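You operate a simulated robot arm through the tools that you are given. There is no shell and no other tool.

The job below is to be done with a simulated robot arm. You get a single attempt, and the scene is never put back.

## Task
Brush oil on the green and blue blocks and set them on the parts chest to dry.
Fine: stand the brush back in its holder; leave the third block dry. A coat counts when it lies all over at full strength: go over it till it gets no stronger.

It is judged by the outcome, as a careful person would: the job done as asked, and still so three seconds after it is handed in. It fails if anything else is knocked over, pushed out of place, dropped, spilled or broken.

## Robot
A 6-joint arm with a two-finger parallel gripper, fixed in place. Base frame: the origin is at the foot of the arm, x ahead of it, y to its left, z up; the work surface is at about z = 78. Lengths are in cm, angles in degrees, forces in N, time in s.
Its first joint turns from -166.0 to 166.0 degrees. Payload 3.91 kg.
Tool frame: the origin (TCP) lies between the finger pads and is the grasp point; the fingertips stand 3 cm ahead of it; z points along the fingers, y is the line along which they close. Largest opening 11 cm; finger width 2, thickness 1; the body of the gripper, 4.8 by 11.2 cm, starts 5.5 cm behind the TCP.
Orientation is that of the tool frame in the base frame, as a unit quaternion [x, y, z, w]. With the fingers straight down and closing along the base's y, the tool's x points along the base's -x, its y along +y and its z along -z.

## Interface
- The arm moves only by the tool move_arm. Its argument "rows" is one flat list of numbers, 7 for each row, row after row: the shift along the tool's x, y, z in units of 50 mm (1.0 is 50 mm), then the turn, a rotation vector about the tool's x, y, z in units of 8 degrees (1.0 is 8 degrees), then the finger opening in cm, from 0 to 11. In form: [dx, dy, dz, ax, ay, az, gripper, dx, dy, dz, ax, ay, az, gripper, ...]. A call has 1 to 20 rows; each row shifts and turns the commanded pose from where the row before left it, along the tool's axes as they then stand. A call with a number of a shift or a turn outside -1 to 1 is refused whole. Rows are played at 5 a second. More than 5 cm and 8.6 degrees between two rows, or a gripper value outside its range, and nothing of the call is played. A pose out of reach is approached as far as the arm can. The call stops where the force on the tool passes 40 N (or 10 N more than at its start, if that is more) or the arm is blocked; 0.2 s more then pass. The fingers move at their own pace (about 15.3 cm/s each) and stop on an object; they squeeze with about 39 N. The grip force told is the motor's: it shows also when the fingers shut on nothing. Time passes only in rows, and 0.2 s behind the last, so rows that do not move let the fingers close. The reply holds the time, the measured pose of the TCP, the force on the tool along the base axes, the opening and the grip force, in the units named above and with some noise, with the torque about the TCP (base axes, N m) and any sound that the robot's microphone picked up.
- Cameras (640 x 400 px; columns grow to the right, rows downward): "scene" is fixed at [5.16, -64.67, 150.07]; the picture's right is [0.47, -0.88, 0.00], its down [-0.81, -0.43, -0.40] and it looks along [0.35, 0.19, -0.92] (base axes); focal length 235 px, centre (320, 200). "wrist" rides on the gripper at [7.2, 1.7, -10.3] in the tool frame; the picture's right is [-0.23, 0.97, 0.00], its down [-0.76, -0.18, -0.62] and it looks along [-0.61, -0.14, 0.78] (tool axes); focal length 222 px, centre (320, 200). There is no depth. A picture from a camera that has moved, and an enlarged one, comes with that camera's place and axes in the base frame and with its lens.
- capture(camera): a new picture of that camera. It takes no simulated time.
- zoom(camera, box): a new picture of the part [left, top, right, bottom] of that camera's present view, enlarged. It takes no simulated time.
- job_done(): hands the job in; it is judged then, once.

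Nothing tells you positions but the pictures and the camera data. Unless the task says otherwise, let go and move clear before handing in.

The tools are called by a JSON object that holds its "fn" and its "kwargs". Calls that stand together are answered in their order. move_arm: Moves the arm, as the interface text tells. Its arguments: {"type":"object","properties":{"rows":{"type":"array","items":{"type":"number"}}},"required":["rows"]} The other tools are called the same way: capture (camera) takes a picture; zoom (camera, box) takes an enlarged picture of a part of a camera's view; job_done () hands the job in.

At the start:

```text
clock: 0.0
ee_pos: [28.09, -46.63, 120.18]
orientation: [0.0, 1.0, 0.0, 0.0]
ft_force: [-0.1, 1.1, -0.2]
torque: [0.01, 0.01, 0.0]
finger_gap: 11.0
finger_force: 0.0
```

scene: 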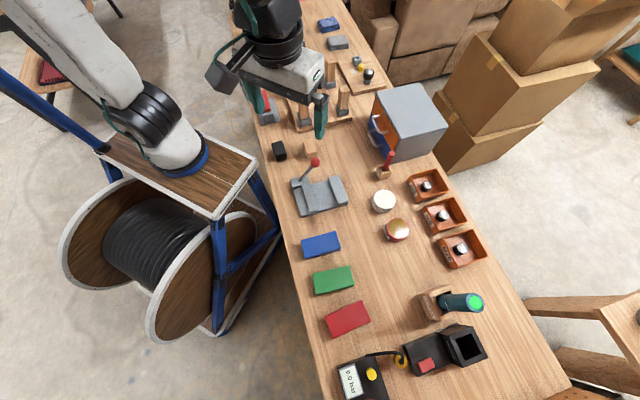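
wrist: 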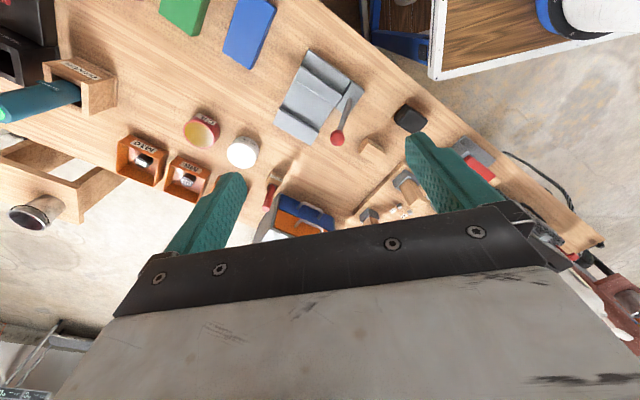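

I see a bench with blue, green and red blocks, a grey/blue chest, some pots, and a brush-like red-handled thing in a holder. I'll enlarge parts of the view to identify the brush, the oil and the chest.

{"fn": "zoom", "kwargs": {"camera": "scene", "box": [340, 80, 500, 180]}}

{"fn": "zoom", "kwargs": {"camera": "scene", "box": [340, 160, 500, 260]}}

{"fn": "zoom", "kwargs": {"camera": "scene", "box": [280, 220, 440, 320]}}

{"fn": "zoom", "kwargs": {"camera": "scene", "box": [240, 80, 400, 180]}}

{"fn": "zoom", "kwargs": {"camera": "scene", "box": [320, 280, 500, 400]}}

{"fn": "zoom", "kwargs": {"camera": "scene", "box": [260, 140, 420, 240]}}

```text
4.00 times, centred on (420, 130) of scene
camera zoom: at [5.16, -64.67, 150.07], right [0.47, -0.88, 0.0], down [-0.81, -0.43, -0.4], along [0.35, 0.19, -0.92], focal length 939 px, centre (-80, 480)
```

zoom: 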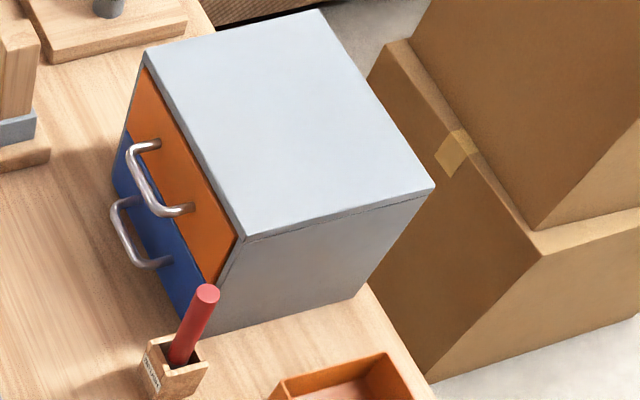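

```text
4.00 times, centred on (420, 210) of scene
camera zoom: at [5.16, -64.67, 150.07], right [0.47, -0.88, 0.0], down [-0.81, -0.43, -0.4], along [0.35, 0.19, -0.92], focal length 939 px, centre (-80, 160)
```

zoom: 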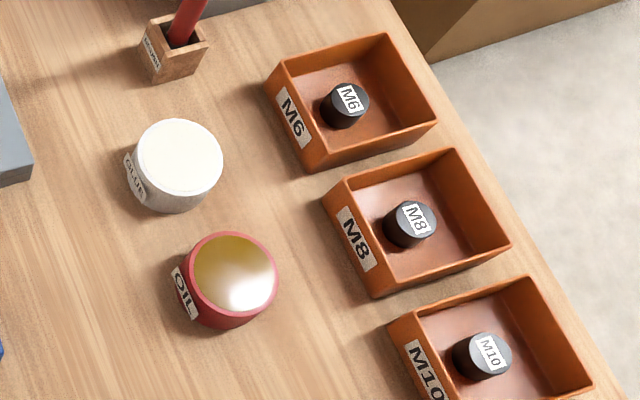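

```text
4.00 times, centred on (360, 270) of scene
camera zoom: at [5.16, -64.67, 150.07], right [0.47, -0.88, 0.0], down [-0.81, -0.43, -0.4], along [0.35, 0.19, -0.92], focal length 939 px, centre (160, -80)
```

zoom: 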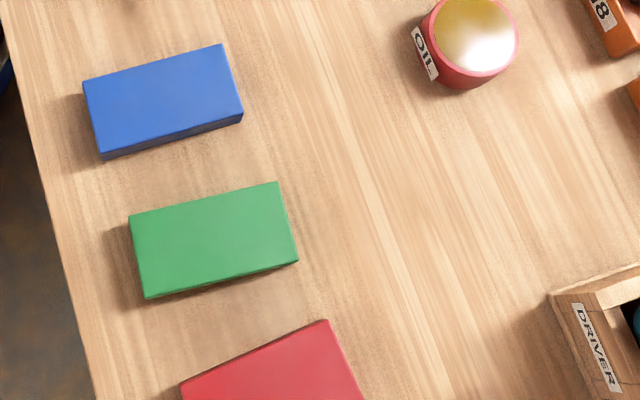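

```text
4.00 times, centred on (320, 130) of scene
camera zoom: at [5.16, -64.67, 150.07], right [0.47, -0.88, 0.0], down [-0.81, -0.43, -0.4], along [0.35, 0.19, -0.92], focal length 939 px, centre (320, 480)
```

zoom: 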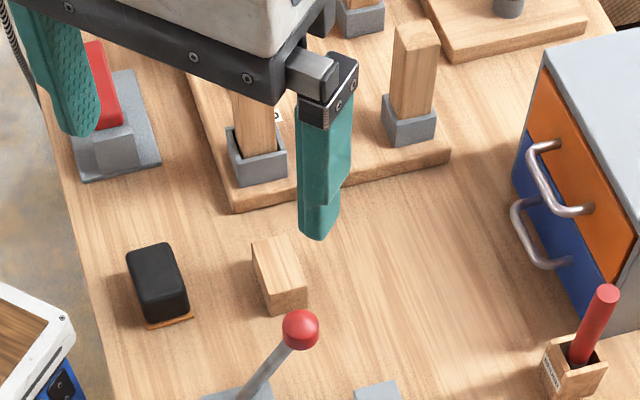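

```text
3.33 times, centred on (410, 340) of scene
camera zoom: at [5.16, -64.67, 150.07], right [0.47, -0.88, 0.0], down [-0.81, -0.43, -0.4], along [0.35, 0.19, -0.92], focal length 782 px, centre (20, -267)
```

zoom: 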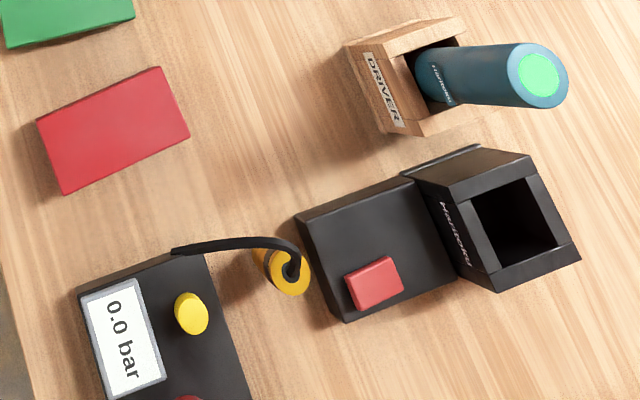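

```text
4.00 times, centred on (340, 190) of scene
camera zoom: at [5.16, -64.67, 150.07], right [0.47, -0.88, 0.0], down [-0.81, -0.43, -0.4], along [0.35, 0.19, -0.92], focal length 939 px, centre (240, 240)
```

zoom: 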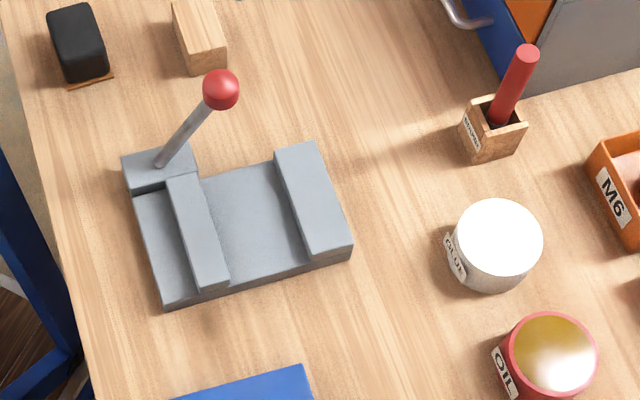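

The brush (red handle) stands in a small labelled holder near (51, -64), beside the parts chest (its top is near z≈91.5). The oil is the red tin near (34, -76), and the blue and green blocks lie near (19, -57) and (12, -65), turned about 45°. First I'll turn the tool 45° at safe height and use the wrist camera to sharpen these estimates.

{"fn": "move_arm", "kwargs": {"rows": [0, 0, 0, 0, 0, 0.9375, 6, 0, 0, 0, 0, 0, 0.9375, 6, 0, 0, 0, 0, 0, 0.9375, 6, 0, 0, 0, 0, 0, 0.9375, 6, 0, 0, 0, 0, 0, 0.9375, 6, 0, 0, 0, 0, 0, 0.9375, 6, 0, 0, 0, 0, 0, 0, 6]}}

{"fn": "capture", "kwargs": {"camera": "wrist"}}

```text
clock: 1.6
ee_pos: [28.01, -46.76, 120.12]
orientation: [0.383, 0.924, -0.001, -0.001]
ft_force: [-0.8, 0.4, -0.2]
torque: [0.01, -0.04, -0.03]
finger_gap: 5.99
finger_force: 0.0
```

```text
taken
camera wrist: at [24.11, -40.37, 130.6], right [0.85, 0.53, 0.0], down [0.41, -0.66, 0.62], along [0.33, -0.53, -0.78], focal length 222 px, centre (320, 200)
```

wrist: 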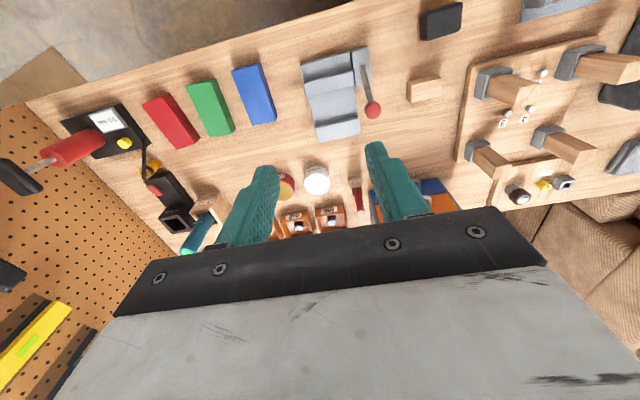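

The tool is now turned so its closing line runs along (0.7, 0.7). Next I move over the brush and tins at a safe height for a closer look.

{"fn": "move_arm", "kwargs": {"rows": [-0.798, 0.22, 0.32, 0, 0, 0, 6, -0.798, 0.22, 0.32, 0, 0, 0, 6, -0.798, 0.22, 0.32, 0, 0, 0, 6, -0.798, 0.22, 0.32, 0, 0, 0, 6, -0.798, 0.22, 0.32, 0, 0, 0, 6, 0, 0, 0, 0, 0, 0, 6]}}

{"fn": "capture", "kwargs": {"camera": "wrist"}}

{"fn": "zoom", "kwargs": {"camera": "wrist", "box": [240, 50, 400, 150]}}

{"fn": "capture", "kwargs": {"camera": "scene"}}

```text
clock: 3.0
ee_pos: [45.9, -56.91, 111.96]
orientation: [0.383, 0.924, -0.001, -0.001]
ft_force: [0.1, 0.8, -0.9]
torque: [-0.01, -0.01, 0.02]
finger_gap: 5.99
finger_force: 0.0
```

```text
taken
camera wrist: at [41.98, -50.6, 122.35], right [0.85, 0.53, 0.0], down [0.41, -0.66, 0.62], along [0.33, -0.53, -0.78], focal length 222 px, centre (320, 200)
```

wrist: 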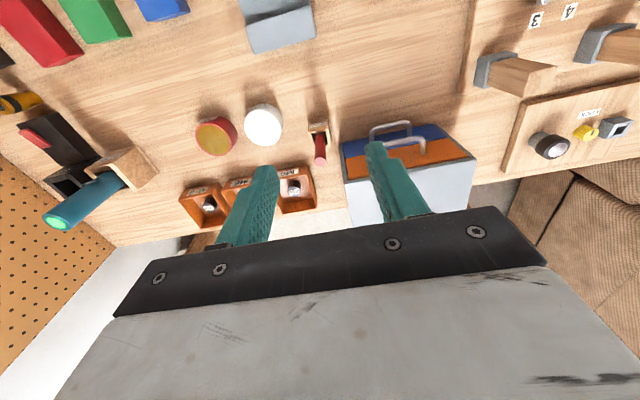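

```text
4.00 times, centred on (320, 100) of wrist
camera zoom: at [41.98, -50.6, 122.35], right [0.85, 0.53, 0.0], down [0.41, -0.66, 0.62], along [0.33, -0.53, -0.78], focal length 888 px, centre (320, 600)
```

zoom: 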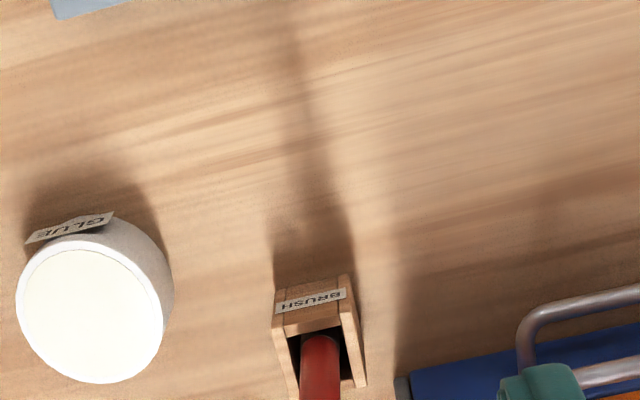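

```text
taken
```

scene: 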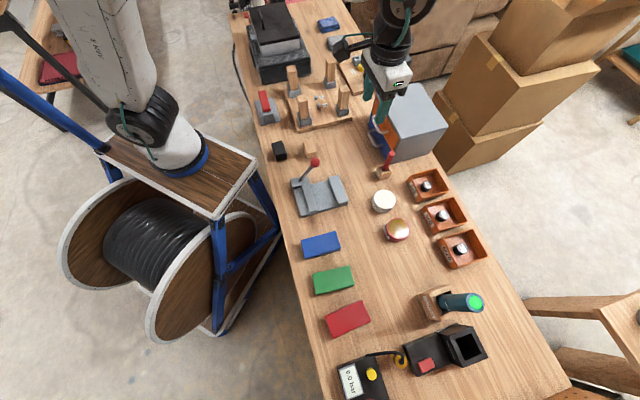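

The brush, glue and oil tins are in view of the wrist camera. I'll enlarge more to measure the brush handle, holder, oil tin and chest.

{"fn": "zoom", "kwargs": {"camera": "wrist", "box": [280, 100, 360, 180]}}

{"fn": "zoom", "kwargs": {"camera": "wrist", "box": [180, 80, 300, 180]}}

{"fn": "zoom", "kwargs": {"camera": "wrist", "box": [330, 100, 490, 220]}}

{"fn": "zoom", "kwargs": {"camera": "wrist", "box": [0, 0, 200, 125]}}

{"fn": "zoom", "kwargs": {"camera": "scene", "box": [350, 120, 450, 200]}}

```text
5.00 times, centred on (320, 140) of wrist
camera zoom: at [41.98, -50.6, 122.35], right [0.85, 0.53, 0.0], down [0.41, -0.66, 0.62], along [0.33, -0.53, -0.78], focal length 1111 px, centre (320, 500)
```

zoom: 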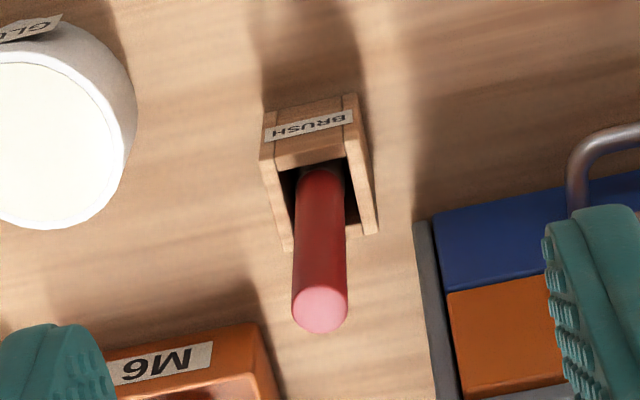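

```text
4.00 times, centred on (240, 130) of wrist
camera zoom: at [41.98, -50.6, 122.35], right [0.85, 0.53, 0.0], down [0.41, -0.66, 0.62], along [0.33, -0.53, -0.78], focal length 888 px, centre (640, 480)
```

zoom: 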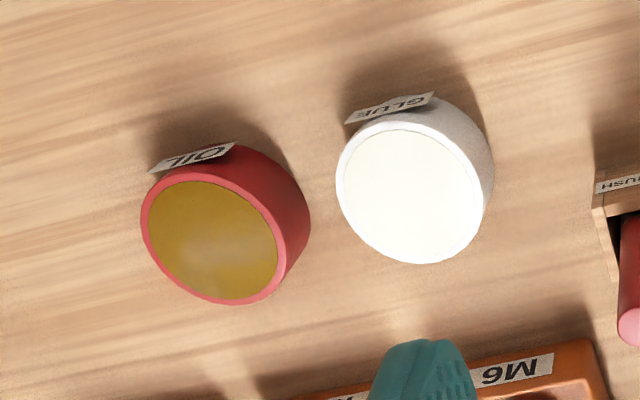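

```text
3.33 times, centred on (410, 160) of wrist
camera zoom: at [41.98, -50.6, 122.35], right [0.85, 0.53, 0.0], down [0.41, -0.66, 0.62], along [0.33, -0.53, -0.78], focal length 740 px, centre (20, 333)
```

zoom: 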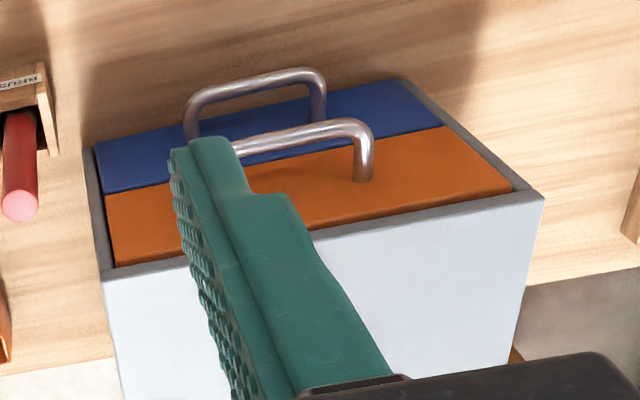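

```text
3.20 times, centred on (100, 62) of wrist
camera zoom: at [41.98, -50.6, 122.35], right [0.85, 0.53, 0.0], down [0.41, -0.66, 0.62], along [0.33, -0.53, -0.78], focal length 711 px, centre (1024, 640)
```

zoom: 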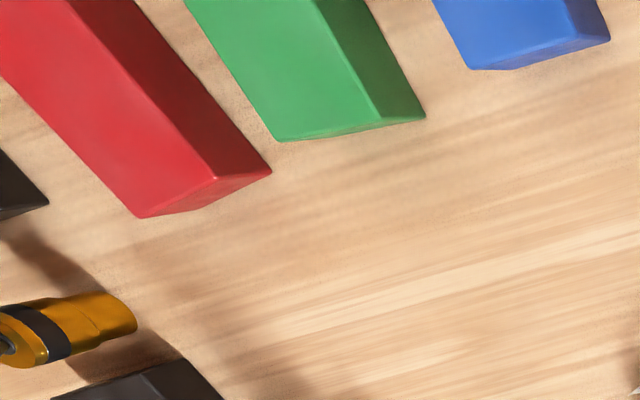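

```text
5.00 times, centred on (400, 160) of scene
camera zoom: at [5.16, -64.67, 150.07], right [0.47, -0.88, 0.0], down [-0.81, -0.43, -0.4], along [0.35, 0.19, -0.92], focal length 1174 px, centre (-80, 400)
```

zoom: 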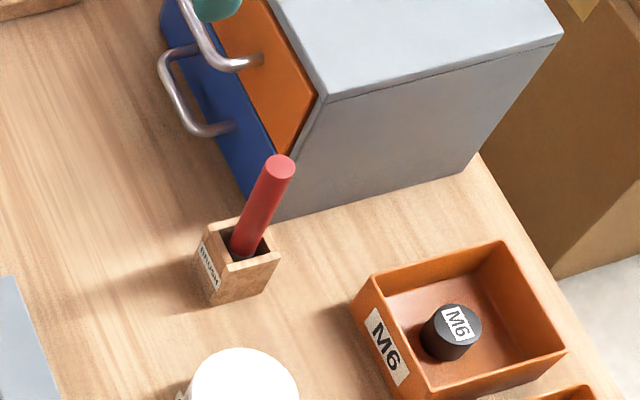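

From two views I get the handle's top at about (50.9, -64.4, 92.3), the holder rim near z≈83.5, the oil tin's rim centre at about (34.1, -75.9, 82.9), and the chest top near z≈94. I'll hover just above the brush with the fingers partly open and check alignment.

{"fn": "move_arm", "kwargs": {"rows": [-0.442, -0.0885, 0.7, 0, 0, 0, 4.5, -0.442, -0.0885, 0.7, 0, 0, 0, 4.5, -0.442, -0.0885, 0.7, 0, 0, 0, 4.5, -0.442, -0.0885, 0.7, 0, 0, 0, 4.5, 0, 0, 0, 0, 0, 0, 4.5]}}

{"fn": "capture", "kwargs": {"camera": "wrist"}}

{"fn": "zoom", "kwargs": {"camera": "wrist", "box": [260, 90, 380, 190]}}

{"fn": "zoom", "kwargs": {"camera": "scene", "box": [330, 90, 450, 190]}}

```text
clock: 4.2
ee_pos: [51.01, -64.2, 98.18]
orientation: [0.383, 0.924, -0.001, 0.0]
ft_force: [-0.1, 0.4, 0.2]
torque: [-0.03, -0.01, 0.0]
finger_gap: 4.51
finger_force: 0.1
```

```text
taken
camera wrist: at [47.03, -57.99, 108.49], right [0.85, 0.53, 0.0], down [0.41, -0.66, 0.62], along [0.33, -0.53, -0.78], focal length 222 px, centre (320, 200)
```

wrist: 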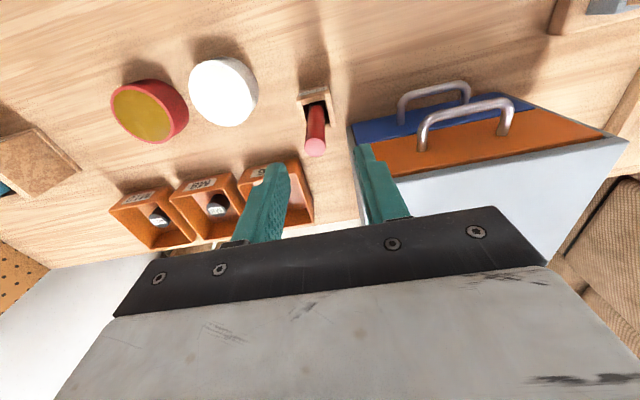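

```text
4.00 times, centred on (320, 140) of wrist
camera zoom: at [47.03, -57.99, 108.49], right [0.85, 0.53, 0.0], down [0.41, -0.66, 0.62], along [0.33, -0.53, -0.78], focal length 888 px, centre (320, 440)
```

zoom: 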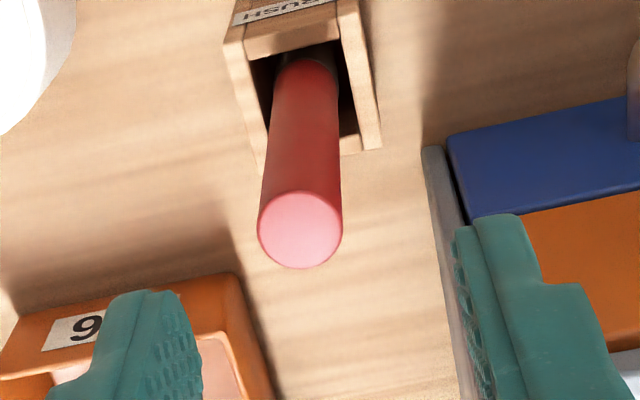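

```text
4.00 times, centred on (390, 140) of scene
camera zoom: at [5.16, -64.67, 150.07], right [0.47, -0.88, 0.0], down [-0.81, -0.43, -0.4], along [0.35, 0.19, -0.92], focal length 939 px, centre (40, 440)
```

zoom: 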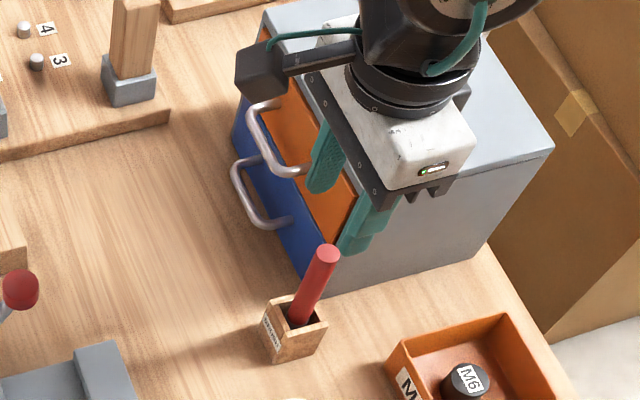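

The handle lies about 0.4 cm off the tool's axis along its closing line, so I correct that, lower straight down to z≈89.5 and close on the handle.

{"fn": "move_arm", "kwargs": {"rows": [0, -0.084, 0, 0, 0, 0, 4.5, 0, 0, 0.58, 0, 0, 0, 4.5, 0, 0, 0.58, 0, 0, 0, 4.5, 0, 0, 0.58, 0, 0, 0, 4.5, 0, 0, 0, 0, 0, 0, 4.5]}}

{"fn": "capture", "kwargs": {"camera": "wrist"}}

{"fn": "zoom", "kwargs": {"camera": "scene", "box": [330, 90, 450, 190]}}

```text
clock: 5.4
ee_pos: [50.84, -64.69, 89.35]
orientation: [0.383, 0.924, -0.001, 0.0]
ft_force: [0.3, -0.6, 0.2]
torque: [0.0, -0.02, 0.02]
finger_gap: 4.5
finger_force: 0.0
```

```text
taken
camera wrist: at [46.9, -58.3, 99.69], right [0.85, 0.53, 0.0], down [0.41, -0.66, 0.62], along [0.33, -0.53, -0.78], focal length 222 px, centre (320, 200)
```

wrist: 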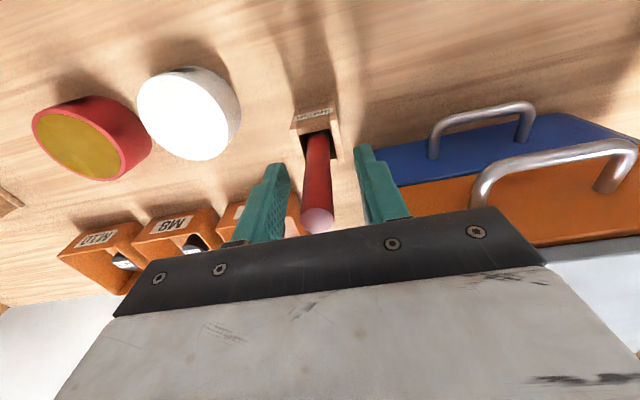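

```text
4.00 times, centred on (390, 140) of scene
camera zoom: at [5.16, -64.67, 150.07], right [0.47, -0.88, 0.0], down [-0.81, -0.43, -0.4], along [0.35, 0.19, -0.92], focal length 939 px, centre (40, 440)
```

zoom: 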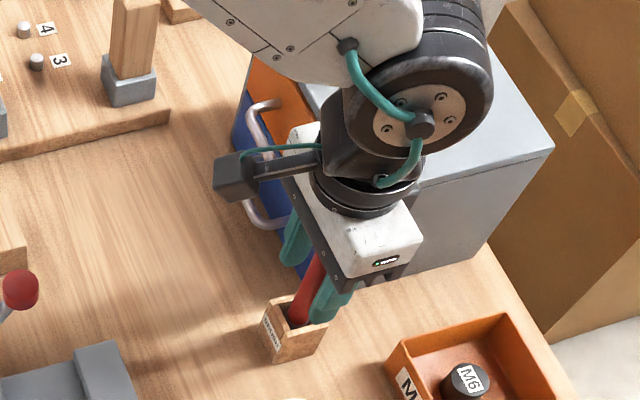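

The handle is centred between the fingers with no contact. Closing now.

{"fn": "move_arm", "kwargs": {"rows": [0, 0, 0, 0, 0, 0, 1, 0, 0, 0, 0, 0, 0, 1, 0, 0, 0, 0, 0, 0, 0.5, 0, 0, 0, 0, 0, 0, 0.5, 0, 0, 0, 0, 0, 0, 0.5]}}

{"fn": "capture", "kwargs": {"camera": "wrist"}}

```text
clock: 6.6
ee_pos: [50.8, -64.58, 89.37]
orientation: [0.382, 0.924, -0.001, -0.001]
ft_force: [-0.5, -0.7, 2.0]
torque: [-0.04, 0.06, -0.02]
finger_gap: 1.67
finger_force: 39.2
```

```text
taken
camera wrist: at [46.9, -58.32, 99.72], right [0.85, 0.53, 0.0], down [0.41, -0.66, 0.62], along [0.33, -0.53, -0.78], focal length 222 px, centre (320, 200)
```

wrist: 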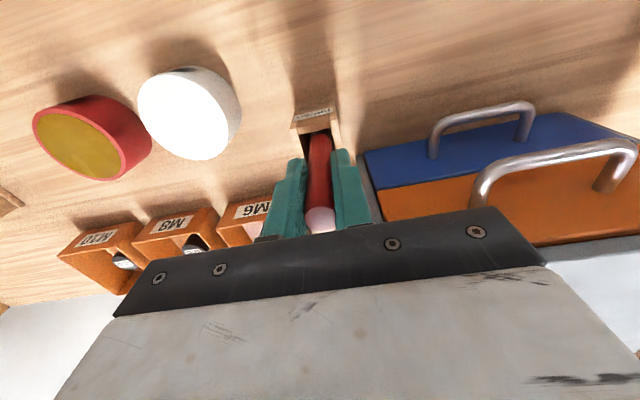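

The handle is gripped at 1.67 cm. I lift it straight up 14 cm, clear of the holder, and look at the brush.

{"fn": "move_arm", "kwargs": {"rows": [0, 0, -0.4, 0, 0, 0, 0.5, 0, 0, -0.4, 0, 0, 0, 0.5, 0, 0, -0.5, 0, 0, 0, 0.5, 0, 0, -0.5, 0, 0, 0, 0.5, 0, 0, -0.5, 0, 0, 0, 0.5, 0, 0, -0.5, 0, 0, 0, 0.5, 0, 0, 0, 0, 0, 0, 0.5]}}

{"fn": "capture", "kwargs": {"camera": "wrist"}}

{"fn": "zoom", "kwargs": {"camera": "scene", "box": [330, 90, 450, 190]}}

{"fn": "zoom", "kwargs": {"camera": "wrist", "box": [260, 90, 380, 190]}}

```text
clock: 8.2
ee_pos: [50.74, -64.81, 103.4]
orientation: [0.383, 0.924, -0.001, -0.001]
ft_force: [0.2, 0.3, 0.2]
torque: [0.05, 0.04, -0.01]
finger_gap: 1.64
finger_force: 39.4
```

```text
taken
camera wrist: at [46.83, -58.41, 113.78], right [0.85, 0.53, 0.0], down [0.41, -0.66, 0.62], along [0.33, -0.53, -0.78], focal length 222 px, centre (320, 200)
```

wrist: 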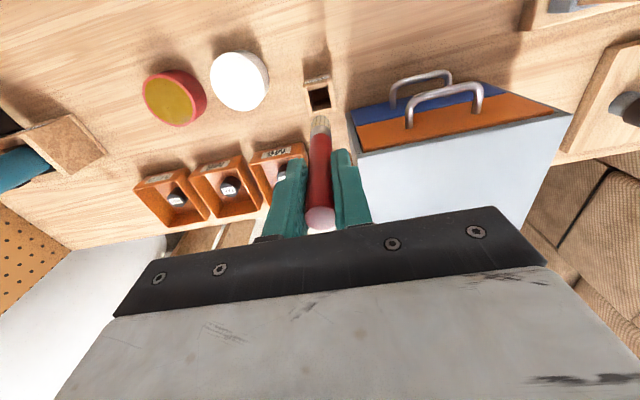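

```text
4.00 times, centred on (390, 140) of scene
camera zoom: at [5.16, -64.67, 150.07], right [0.47, -0.88, 0.0], down [-0.81, -0.43, -0.4], along [0.35, 0.19, -0.92], focal length 939 px, centre (40, 440)
```

zoom: 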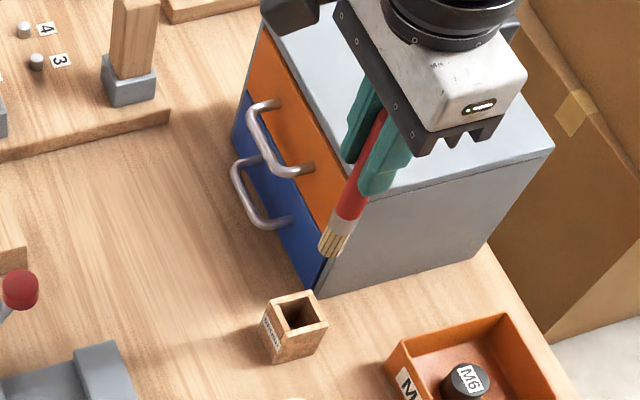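

```text
4.00 times, centred on (320, 140) of wrist
camera zoom: at [46.83, -58.41, 113.78], right [0.85, 0.53, 0.0], down [0.41, -0.66, 0.62], along [0.33, -0.53, -0.78], focal length 888 px, centre (320, 440)
```

zoom: 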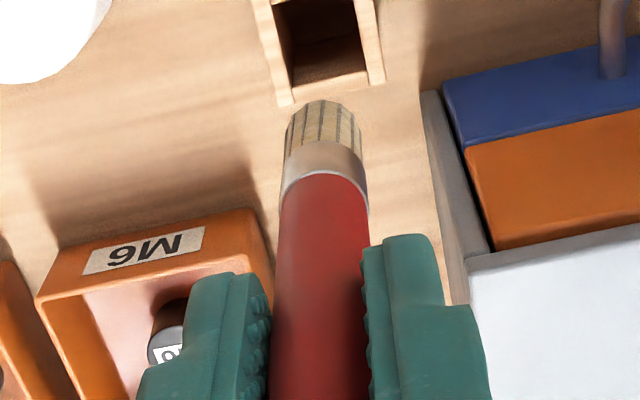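

The brush has round bristles about 1.6 cm wide, with the tip about 10.8 cm below the TCP. Next I carry it at this height over the oil tin and check.

{"fn": "move_arm", "kwargs": {"rows": [0.158, -0.783, 0, 0, 0, 0, 0.5, 0.158, -0.783, 0, 0, 0, 0, 0.5, 0.158, -0.783, 0, 0, 0, 0, 0.5, 0.158, -0.783, 0, 0, 0, 0, 0.5, 0.158, -0.783, 0, 0, 0, 0, 0.5, 0, 0, 0, 0, 0, 0, 0.5]}}

{"fn": "capture", "kwargs": {"camera": "wrist"}}

{"fn": "zoom", "kwargs": {"camera": "scene", "box": [330, 160, 450, 260]}}

{"fn": "zoom", "kwargs": {"camera": "wrist", "box": [260, 60, 380, 160]}}

```text
clock: 9.6
ee_pos: [34.18, -75.91, 103.46]
orientation: [0.382, 0.924, 0.0, 0.0]
ft_force: [-0.2, -0.1, -0.1]
torque: [0.0, 0.01, 0.03]
finger_gap: 1.61
finger_force: 38.6
```

```text
taken
camera wrist: at [30.19, -69.6, 113.93], right [0.85, 0.53, 0.0], down [0.41, -0.66, 0.62], along [0.33, -0.53, -0.78], focal length 222 px, centre (320, 200)
```

wrist: 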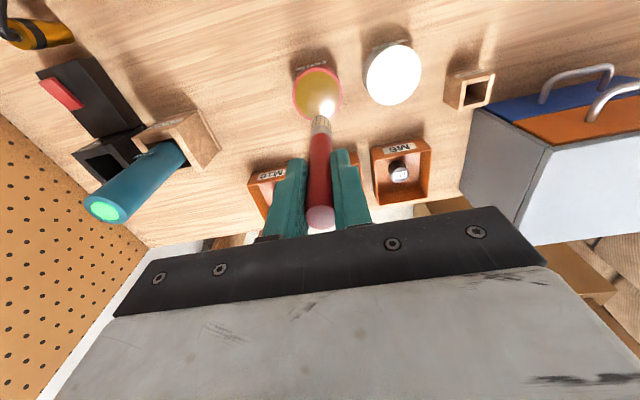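

```text
4.00 times, centred on (390, 210) of scene
camera zoom: at [5.16, -64.67, 150.07], right [0.47, -0.88, 0.0], down [-0.81, -0.43, -0.4], along [0.35, 0.19, -0.92], focal length 939 px, centre (40, 160)
```

zoom: 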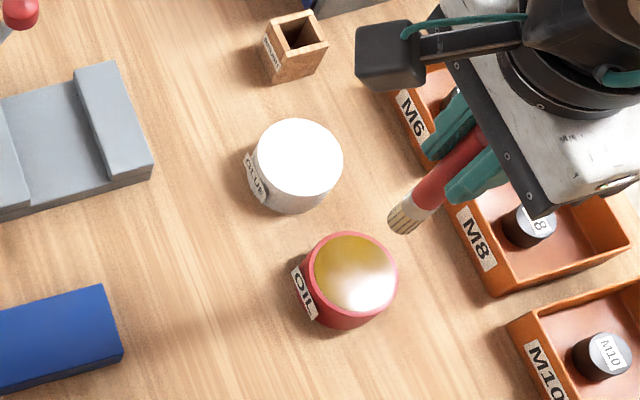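

```text
4.00 times, centred on (320, 110) of wrist
camera zoom: at [30.19, -69.6, 113.93], right [0.85, 0.53, 0.0], down [0.41, -0.66, 0.62], along [0.33, -0.53, -0.78], focal length 888 px, centre (320, 560)
```

zoom: 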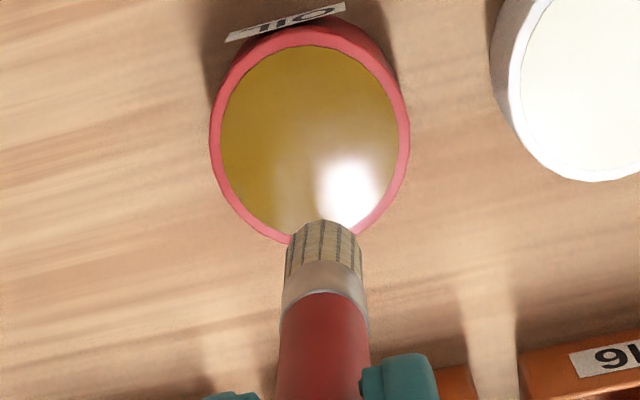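

The brush is over the oil tin, about 0.2–0.3 cm off its centre, which is fine. I dip slowly to a tip height of about z≈80.8 and watch the force.

{"fn": "move_arm", "kwargs": {"rows": [0, -0.05, 0.6, 0, 0, 0, 0.5, 0, 0, 0.6, 0, 0, 0, 0.5, 0, 0, 0.5, 0, 0, 0, 0.5, 0, 0, 0.3, 0, 0, 0, 0.5, 0, 0, 0.2, 0, 0, 0, 0.5, 0, 0, 0.15, 0, 0, 0, 0.5, 0, 0, 0, 0, 0, 0, 0.5, 0, 0, 0, 0, 0, 0, 0.5]}}

{"fn": "capture", "kwargs": {"camera": "wrist"}}

{"fn": "zoom", "kwargs": {"camera": "scene", "box": [330, 160, 450, 260]}}

{"fn": "zoom", "kwargs": {"camera": "wrist", "box": [260, 60, 380, 160]}}

```text
clock: 10.8
ee_pos: [34.15, -76.23, 93.47]
orientation: [0.382, 0.924, -0.005, 0.003]
ft_force: [2.2, 3.0, 13.4]
torque: [0.44, -0.44, 0.02]
finger_gap: 1.65
finger_force: 38.8
stopped in row 5: the force on the tool passed its limit at 53 N (the readings are from after the stop); the commanded pose is now the measured one
```

```text
taken
camera wrist: at [30.21, -69.72, 103.8], right [0.85, 0.53, 0.0], down [0.41, -0.66, 0.63], along [0.33, -0.54, -0.78], focal length 222 px, centre (320, 200)
```

wrist: 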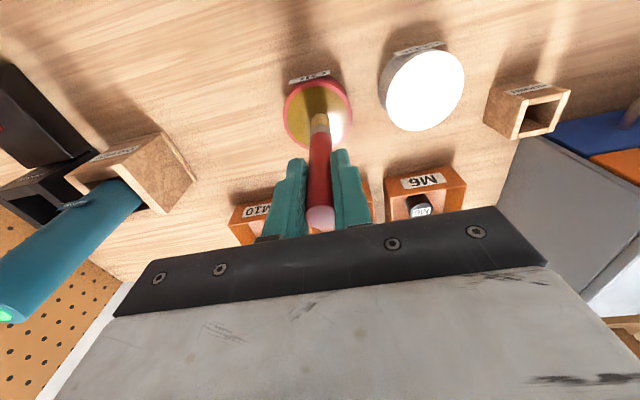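

```text
4.00 times, centred on (390, 210) of scene
camera zoom: at [5.16, -64.67, 150.07], right [0.47, -0.88, 0.0], down [-0.81, -0.43, -0.4], along [0.35, 0.19, -0.92], focal length 939 px, centre (40, 160)
```

zoom: 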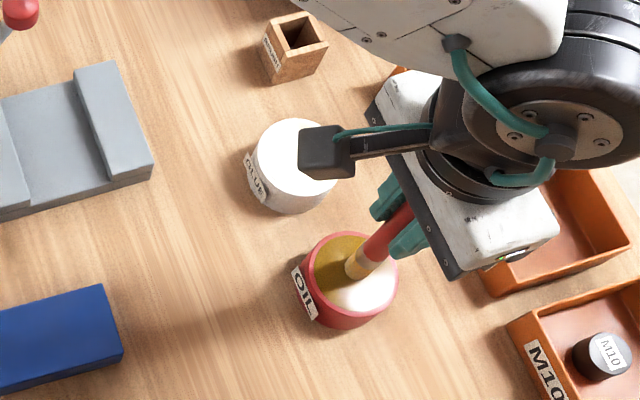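

```text
4.00 times, centred on (320, 110) of wrist
camera zoom: at [30.21, -69.72, 103.8], right [0.85, 0.53, 0.0], down [0.41, -0.66, 0.63], along [0.33, -0.54, -0.78], focal length 888 px, centre (320, 560)
```

zoom: 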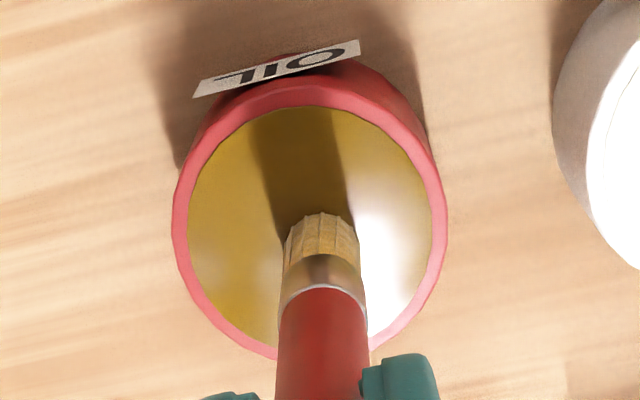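

The brush met the oil surface at TCP z≈93.5 (tip about 82.6), so the oil behaves as a firm surface near the rim; the bristles look wetted. I'll ease up and inspect the bristles.

{"fn": "move_arm", "kwargs": {"rows": [0, 0, -0.06, 0, 0, 0, 0.5, 0, 0, 0, 0, 0, 0, 0.5]}}

{"fn": "zoom", "kwargs": {"camera": "wrist", "box": [280, 80, 360, 150]}}

```text
clock: 11.4
ee_pos: [34.16, -76.06, 93.5]
orientation: [0.383, 0.924, -0.003, 0.002]
ft_force: [-0.6, -1.0, -0.5]
torque: [-0.01, 0.03, 0.02]
finger_gap: 1.6
finger_force: 39.3
```

```text
5.71 times, centred on (320, 115) of wrist
camera zoom: at [30.2, -69.69, 103.97], right [0.85, 0.53, 0.0], down [0.41, -0.66, 0.63], along [0.33, -0.53, -0.78], focal length 1269 px, centre (320, 686)
```

zoom: 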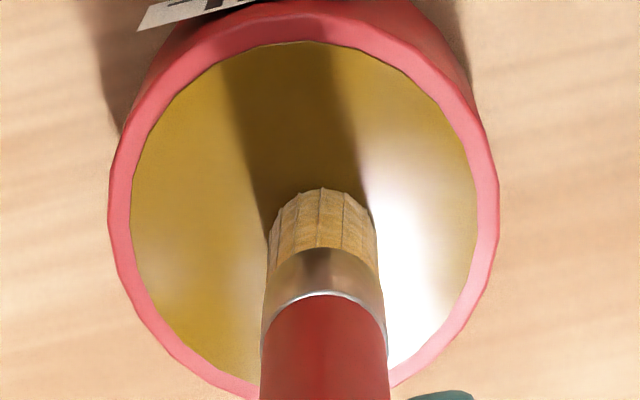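

Contact force is gone at TCP z≈93.5. I lift a few centimetres to see whether the bristles carry oil.

{"fn": "move_arm", "kwargs": {"rows": [0, 0, -0.3, 0, 0, 0, 0.5, 0, 0, -0.5, 0, 0, 0, 0.5, 0, 0, -0.6, 0, 0, 0, 0.5, 0, 0, -0.6, 0, 0, 0, 0.5, 0, 0, 0, 0, 0, 0, 0.5]}}

{"fn": "zoom", "kwargs": {"camera": "wrist", "box": [280, 80, 360, 150]}}

{"fn": "zoom", "kwargs": {"camera": "scene", "box": [370, 160, 450, 230]}}

```text
clock: 12.6
ee_pos: [34.06, -76.2, 103.92]
orientation: [0.382, 0.924, -0.004, 0.003]
ft_force: [0.3, 0.7, 0.3]
torque: [0.02, 0.01, -0.01]
finger_gap: 1.62
finger_force: 39.1
```

```text
5.71 times, centred on (320, 115) of wrist
camera zoom: at [30.07, -69.76, 114.2], right [0.85, 0.53, 0.0], down [0.41, -0.66, 0.63], along [0.33, -0.54, -0.78], focal length 1269 px, centre (320, 686)
```

zoom: 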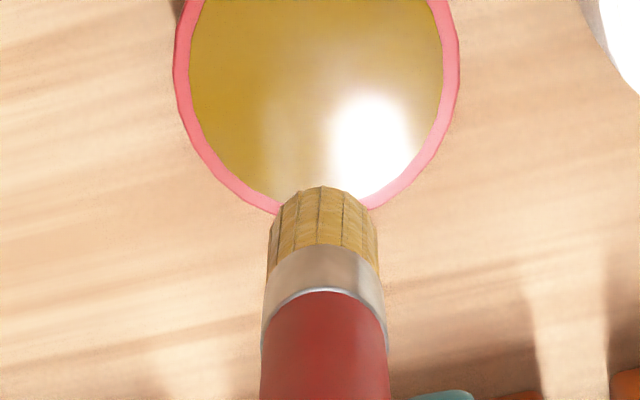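

```text
5.71 times, centred on (410, 195) of scene
camera zoom: at [5.16, -64.67, 150.07], right [0.47, -0.88, 0.0], down [-0.81, -0.43, -0.4], along [0.35, 0.19, -0.92], focal length 1341 px, centre (-194, 229)
```

zoom: 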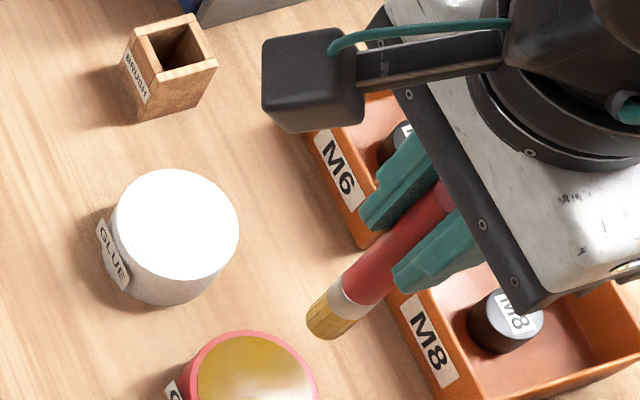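

The bristles turned golden, so the brush is loaded. Before moving, I'll enlarge the blocks to fix their outlines precisely.

{"fn": "zoom", "kwargs": {"camera": "scene", "box": [290, 220, 354, 260]}}

{"fn": "zoom", "kwargs": {"camera": "scene", "box": [300, 260, 364, 300]}}

{"fn": "capture", "kwargs": {"camera": "scene"}}

```text
10.00 times, centred on (322, 240) of scene
camera zoom: at [5.16, -64.67, 150.07], right [0.47, -0.88, 0.0], down [-0.81, -0.43, -0.4], along [0.35, 0.19, -0.92], focal length 2347 px, centre (300, -200)
```

zoom: 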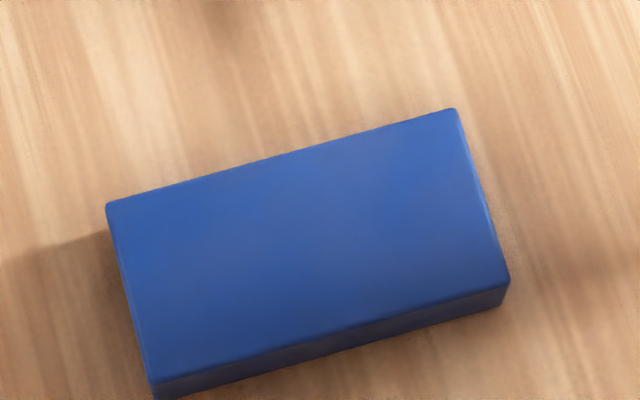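

```text
10.00 times, centred on (332, 280) of scene
camera zoom: at [5.16, -64.67, 150.07], right [0.47, -0.88, 0.0], down [-0.81, -0.43, -0.4], along [0.35, 0.19, -0.92], focal length 2347 px, centre (200, -600)
```

zoom: 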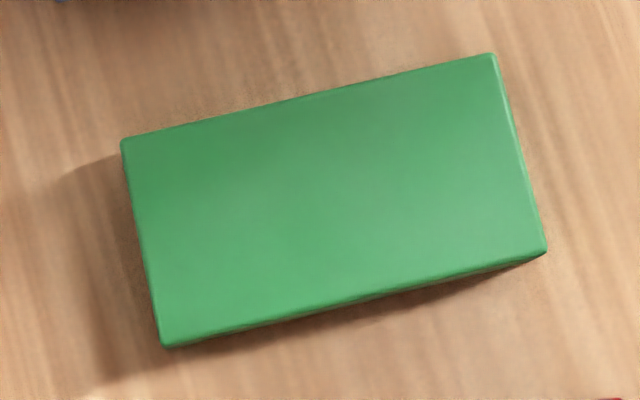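

```text
taken
```

scene: 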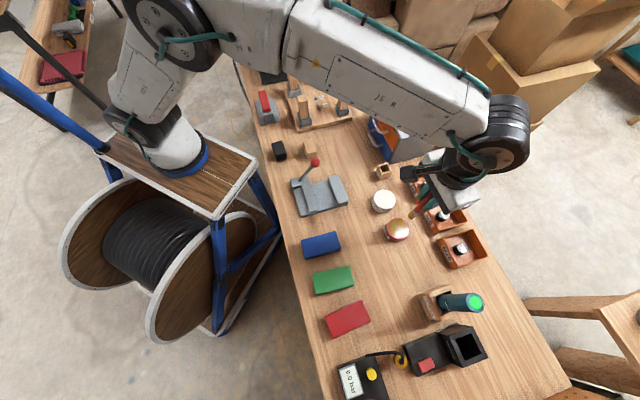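

Blue's top is centred near (19.2, -57.5) with its long axis at about -46°. Green is near (12.1, -65.2) with its long axis at about -49°; both measure about 10.9 × 5.5 cm with tops near z≈81. I carry the loaded brush over green and align the tool with the block.

{"fn": "move_arm", "kwargs": {"rows": [0.778, -0.259, 0, -0.0365, 0.0616, 0, 0.5, 0.778, -0.259, 0, 0, 0, 0, 0.5, 0.778, -0.259, 0, 0, 0, 0, 0.5, 0.778, -0.259, 0, 0, 0, 0, 0.5, 0.778, -0.259, 0, 0, 0, 0, 0.5, 0.778, -0.259, 0, 0, 0, 0, 0.5, 0, 0, 0, 0, 0, 0.53, 0.5, 0, 0, 0, 0, 0, 0, 0.5]}}

{"fn": "capture", "kwargs": {"camera": "wrist"}}

{"fn": "capture", "kwargs": {"camera": "scene"}}

```text
clock: 14.4
ee_pos: [12.18, -65.15, 103.55]
orientation: [0.416, 0.909, 0.0, -0.001]
ft_force: [0.6, -0.9, -0.5]
torque: [-0.02, 0.01, 0.0]
finger_gap: 1.64
finger_force: 39.2
```

```text
taken
camera wrist: at [8.7, -58.52, 113.88], right [0.89, 0.46, 0.0], down [0.36, -0.69, 0.62], along [0.29, -0.55, -0.78], focal length 222 px, centre (320, 200)
```

wrist: 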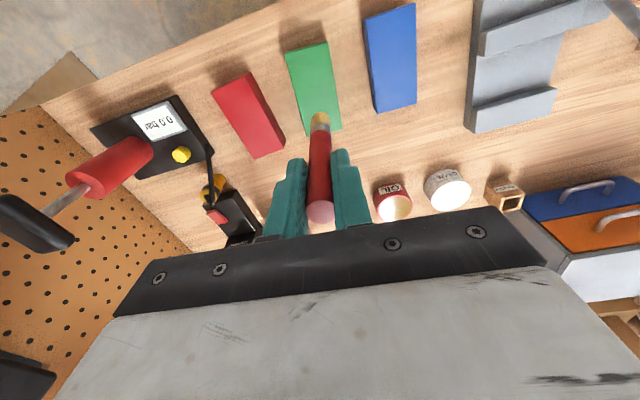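

```text
taken
```

scene: 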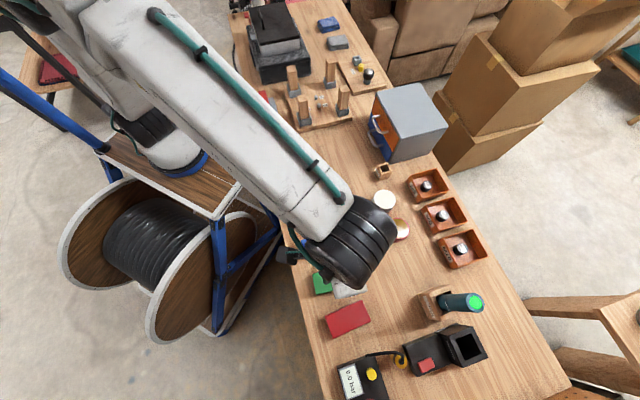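

Over green. I'll enlarge the wrist view to verify the block's place relative to the brush axis.

{"fn": "zoom", "kwargs": {"camera": "wrist", "box": [256, 30, 384, 150]}}

```text
3.33 times, centred on (320, 90) of wrist
camera zoom: at [8.7, -58.52, 113.88], right [0.89, 0.46, 0.0], down [0.36, -0.69, 0.62], along [0.29, -0.55, -0.78], focal length 740 px, centre (320, 567)
```

zoom: 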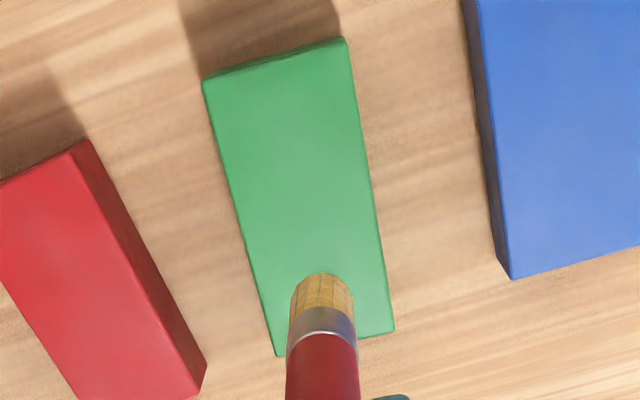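

In the wrist view the block is square with the tool, centred about (-0.34, -0.57) cm from the tool axis. I shift to its centre and lower until the tip is about 2 cm above the block, then re-check.

{"fn": "move_arm", "kwargs": {"rows": [-0.068, -0.114, 0.5, 0, 0, 0, 0.5, 0, 0, 0.7, 0, 0, 0, 0.5, 0, 0, 0.6, 0, 0, 0, 0.5, 0, 0, 0, 0, 0, 0, 0.5]}}

{"fn": "capture", "kwargs": {"camera": "wrist"}}

{"fn": "zoom", "kwargs": {"camera": "wrist", "box": [256, 30, 384, 150]}}

```text
clock: 15.4
ee_pos: [12.16, -65.54, 94.39]
orientation: [0.416, 0.909, 0.001, -0.001]
ft_force: [-0.2, -0.8, -0.8]
torque: [-0.04, -0.03, 0.01]
finger_gap: 1.62
finger_force: 39.8
```

```text
taken
camera wrist: at [8.53, -59.05, 104.87], right [0.89, 0.46, 0.0], down [0.36, -0.69, 0.62], along [0.29, -0.55, -0.78], focal length 222 px, centre (320, 200)
```

wrist: 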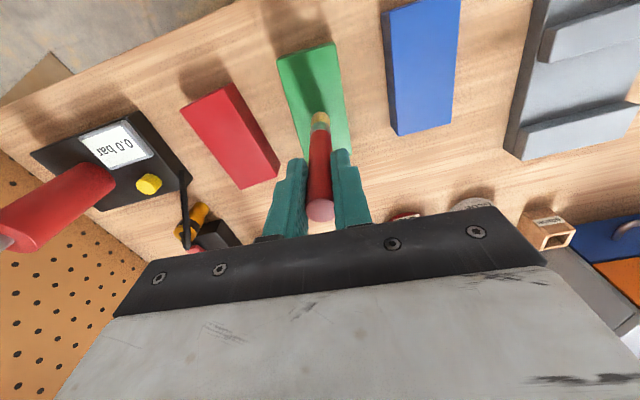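

```text
3.33 times, centred on (320, 90) of wrist
camera zoom: at [8.53, -59.05, 104.87], right [0.89, 0.46, 0.0], down [0.36, -0.69, 0.62], along [0.29, -0.55, -0.78], focal length 740 px, centre (320, 567)
```

zoom: 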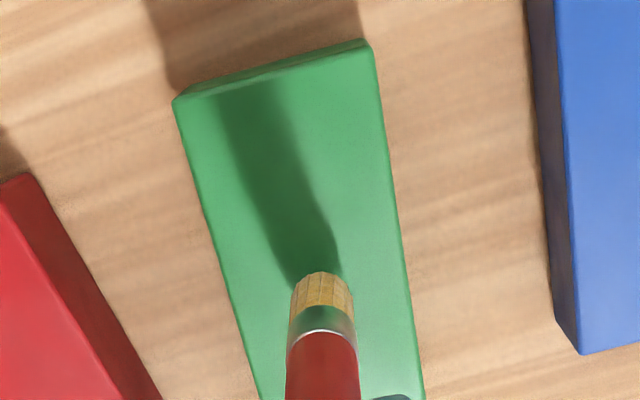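

The brush is now centred over green within about 0.1 cm. I lower gently in small steps to find light contact.

{"fn": "move_arm", "kwargs": {"rows": [0, 0, 0.16, 0, 0, 0, 0.5, 0, 0, 0.14, 0, 0, 0, 0.5, 0, 0, 0, 0, 0, 0, 0.5]}}

{"fn": "zoom", "kwargs": {"camera": "wrist", "box": [270, 60, 370, 140]}}

```text
clock: 16.2
ee_pos: [12.08, -65.65, 93.35]
orientation: [0.416, 0.909, -0.002, 0.001]
ft_force: [2.5, 4.9, 31.2]
torque: [0.47, -0.46, 0.05]
finger_gap: 1.62
finger_force: 38.9
```

```text
5.00 times, centred on (320, 100) of wrist
camera zoom: at [8.5, -59.04, 103.78], right [0.89, 0.46, 0.0], down [0.36, -0.69, 0.62], along [0.29, -0.55, -0.78], focal length 1111 px, centre (320, 700)
```

zoom: 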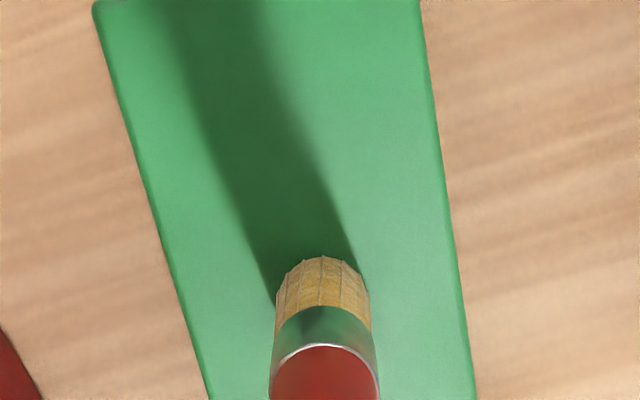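

Contact is already firm (31 N), so the block's top is higher than I thought (z≈82.5). I ease up to a light touch.

{"fn": "move_arm", "kwargs": {"rows": [0, 0, -0.08, 0, 0, 0, 0.5, 0, 0, 0, 0, 0, 0, 0.5]}}

{"fn": "zoom", "kwargs": {"camera": "wrist", "box": [270, 60, 370, 140]}}

```text
clock: 16.8
ee_pos: [11.92, -65.55, 93.39]
orientation: [0.416, 0.909, 0.001, -0.002]
ft_force: [1.1, -0.2, 0.8]
torque: [0.07, -0.02, 0.0]
finger_gap: 1.63
finger_force: 39.0
```

```text
5.00 times, centred on (320, 100) of wrist
camera zoom: at [8.42, -59.03, 103.85], right [0.89, 0.46, 0.0], down [0.36, -0.7, 0.62], along [0.29, -0.55, -0.78], focal length 1111 px, centre (320, 700)
```

zoom: 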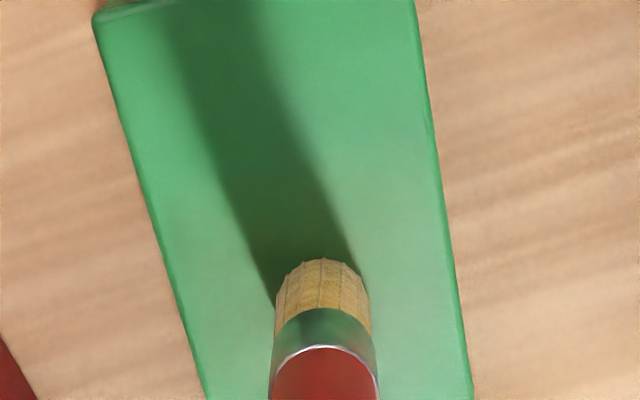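

Light contact now (about 1 N). I press a hair more and make a test stroke along the block to see how the oil shows.

{"fn": "move_arm", "kwargs": {"rows": [0, 0, 0.015, 0, 0, 0, 0.5, 0.2, 0, 0, 0, 0, 0, 0.5, 0.2, 0, 0, 0, 0, 0, 0.5, 0.2, 0, 0, 0, 0, 0, 0.5, 0.2, 0, 0, 0, 0, 0, 0.5, 0, 0, 0, 0, 0, 0, 0.5]}}

{"fn": "zoom", "kwargs": {"camera": "wrist", "box": [256, 60, 384, 160]}}

```text
clock: 18.2
ee_pos: [9.34, -62.61, 93.27]
orientation: [0.416, 0.909, 0.0, -0.001]
ft_force: [1.0, 0.1, 4.4]
torque: [0.12, -0.34, 0.04]
finger_gap: 1.63
finger_force: 39.0
```

```text
4.00 times, centred on (320, 110) of wrist
camera zoom: at [5.81, -56.02, 103.8], right [0.89, 0.46, 0.0], down [0.36, -0.69, 0.62], along [0.29, -0.55, -0.78], focal length 888 px, centre (320, 560)
```

zoom: 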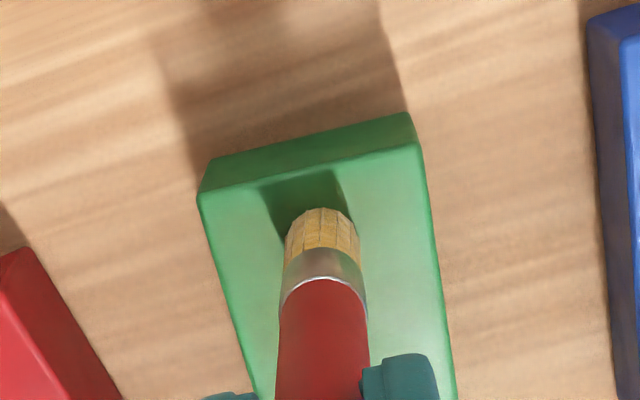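

Contact is a steady 4 N and the block does not move. I stroke back to the other end, which will uncover the stroked strip to the camera.

{"fn": "move_arm", "kwargs": {"rows": [-0.2, 0, 0, 0, 0, 0, 0.5, -0.2, 0, 0, 0, 0, 0, 0.5, -0.2, 0, 0, 0, 0, 0, 0.5, -0.2, 0, 0, 0, 0, 0, 0.5, -0.2, 0, 0, 0, 0, 0, 0.5, -0.2, 0, 0, 0, 0, 0, 0.5, -0.2, 0, 0, 0, 0, 0, 0.5, -0.2, 0, 0, 0, 0, 0, 0.5, 0, 0, 0, 0, 0, 0, 0.5]}}

{"fn": "zoom", "kwargs": {"camera": "wrist", "box": [248, 20, 392, 140]}}

{"fn": "capture", "kwargs": {"camera": "wrist"}}

```text
clock: 20.2
ee_pos: [14.37, -68.79, 93.44]
orientation: [0.416, 0.909, 0.001, 0.0]
ft_force: [-0.8, 0.6, 0.9]
torque: [-0.09, 0.07, -0.01]
finger_gap: 1.63
finger_force: 39.1
```

```text
3.33 times, centred on (320, 80) of wrist
camera zoom: at [11.02, -62.24, 103.87], right [0.89, 0.46, 0.0], down [0.36, -0.69, 0.62], along [0.29, -0.55, -0.78], focal length 740 px, centre (320, 600)
```

zoom: 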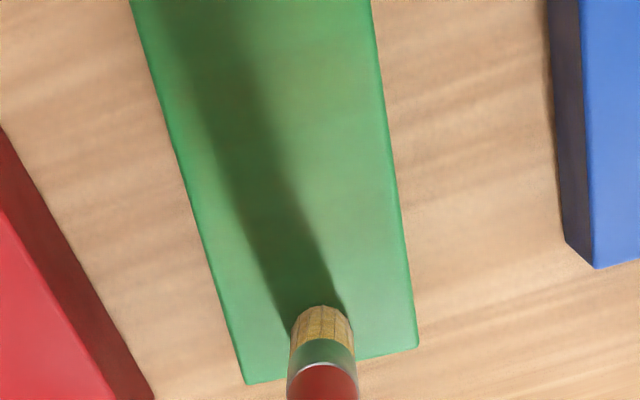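

```text
taken
camera wrist: at [11.02, -62.24, 103.87], right [0.89, 0.46, 0.0], down [0.36, -0.69, 0.62], along [0.29, -0.55, -0.78], focal length 222 px, centre (320, 200)
```

wrist: 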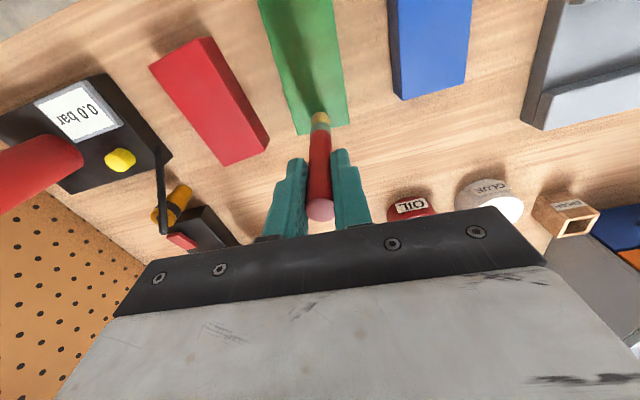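

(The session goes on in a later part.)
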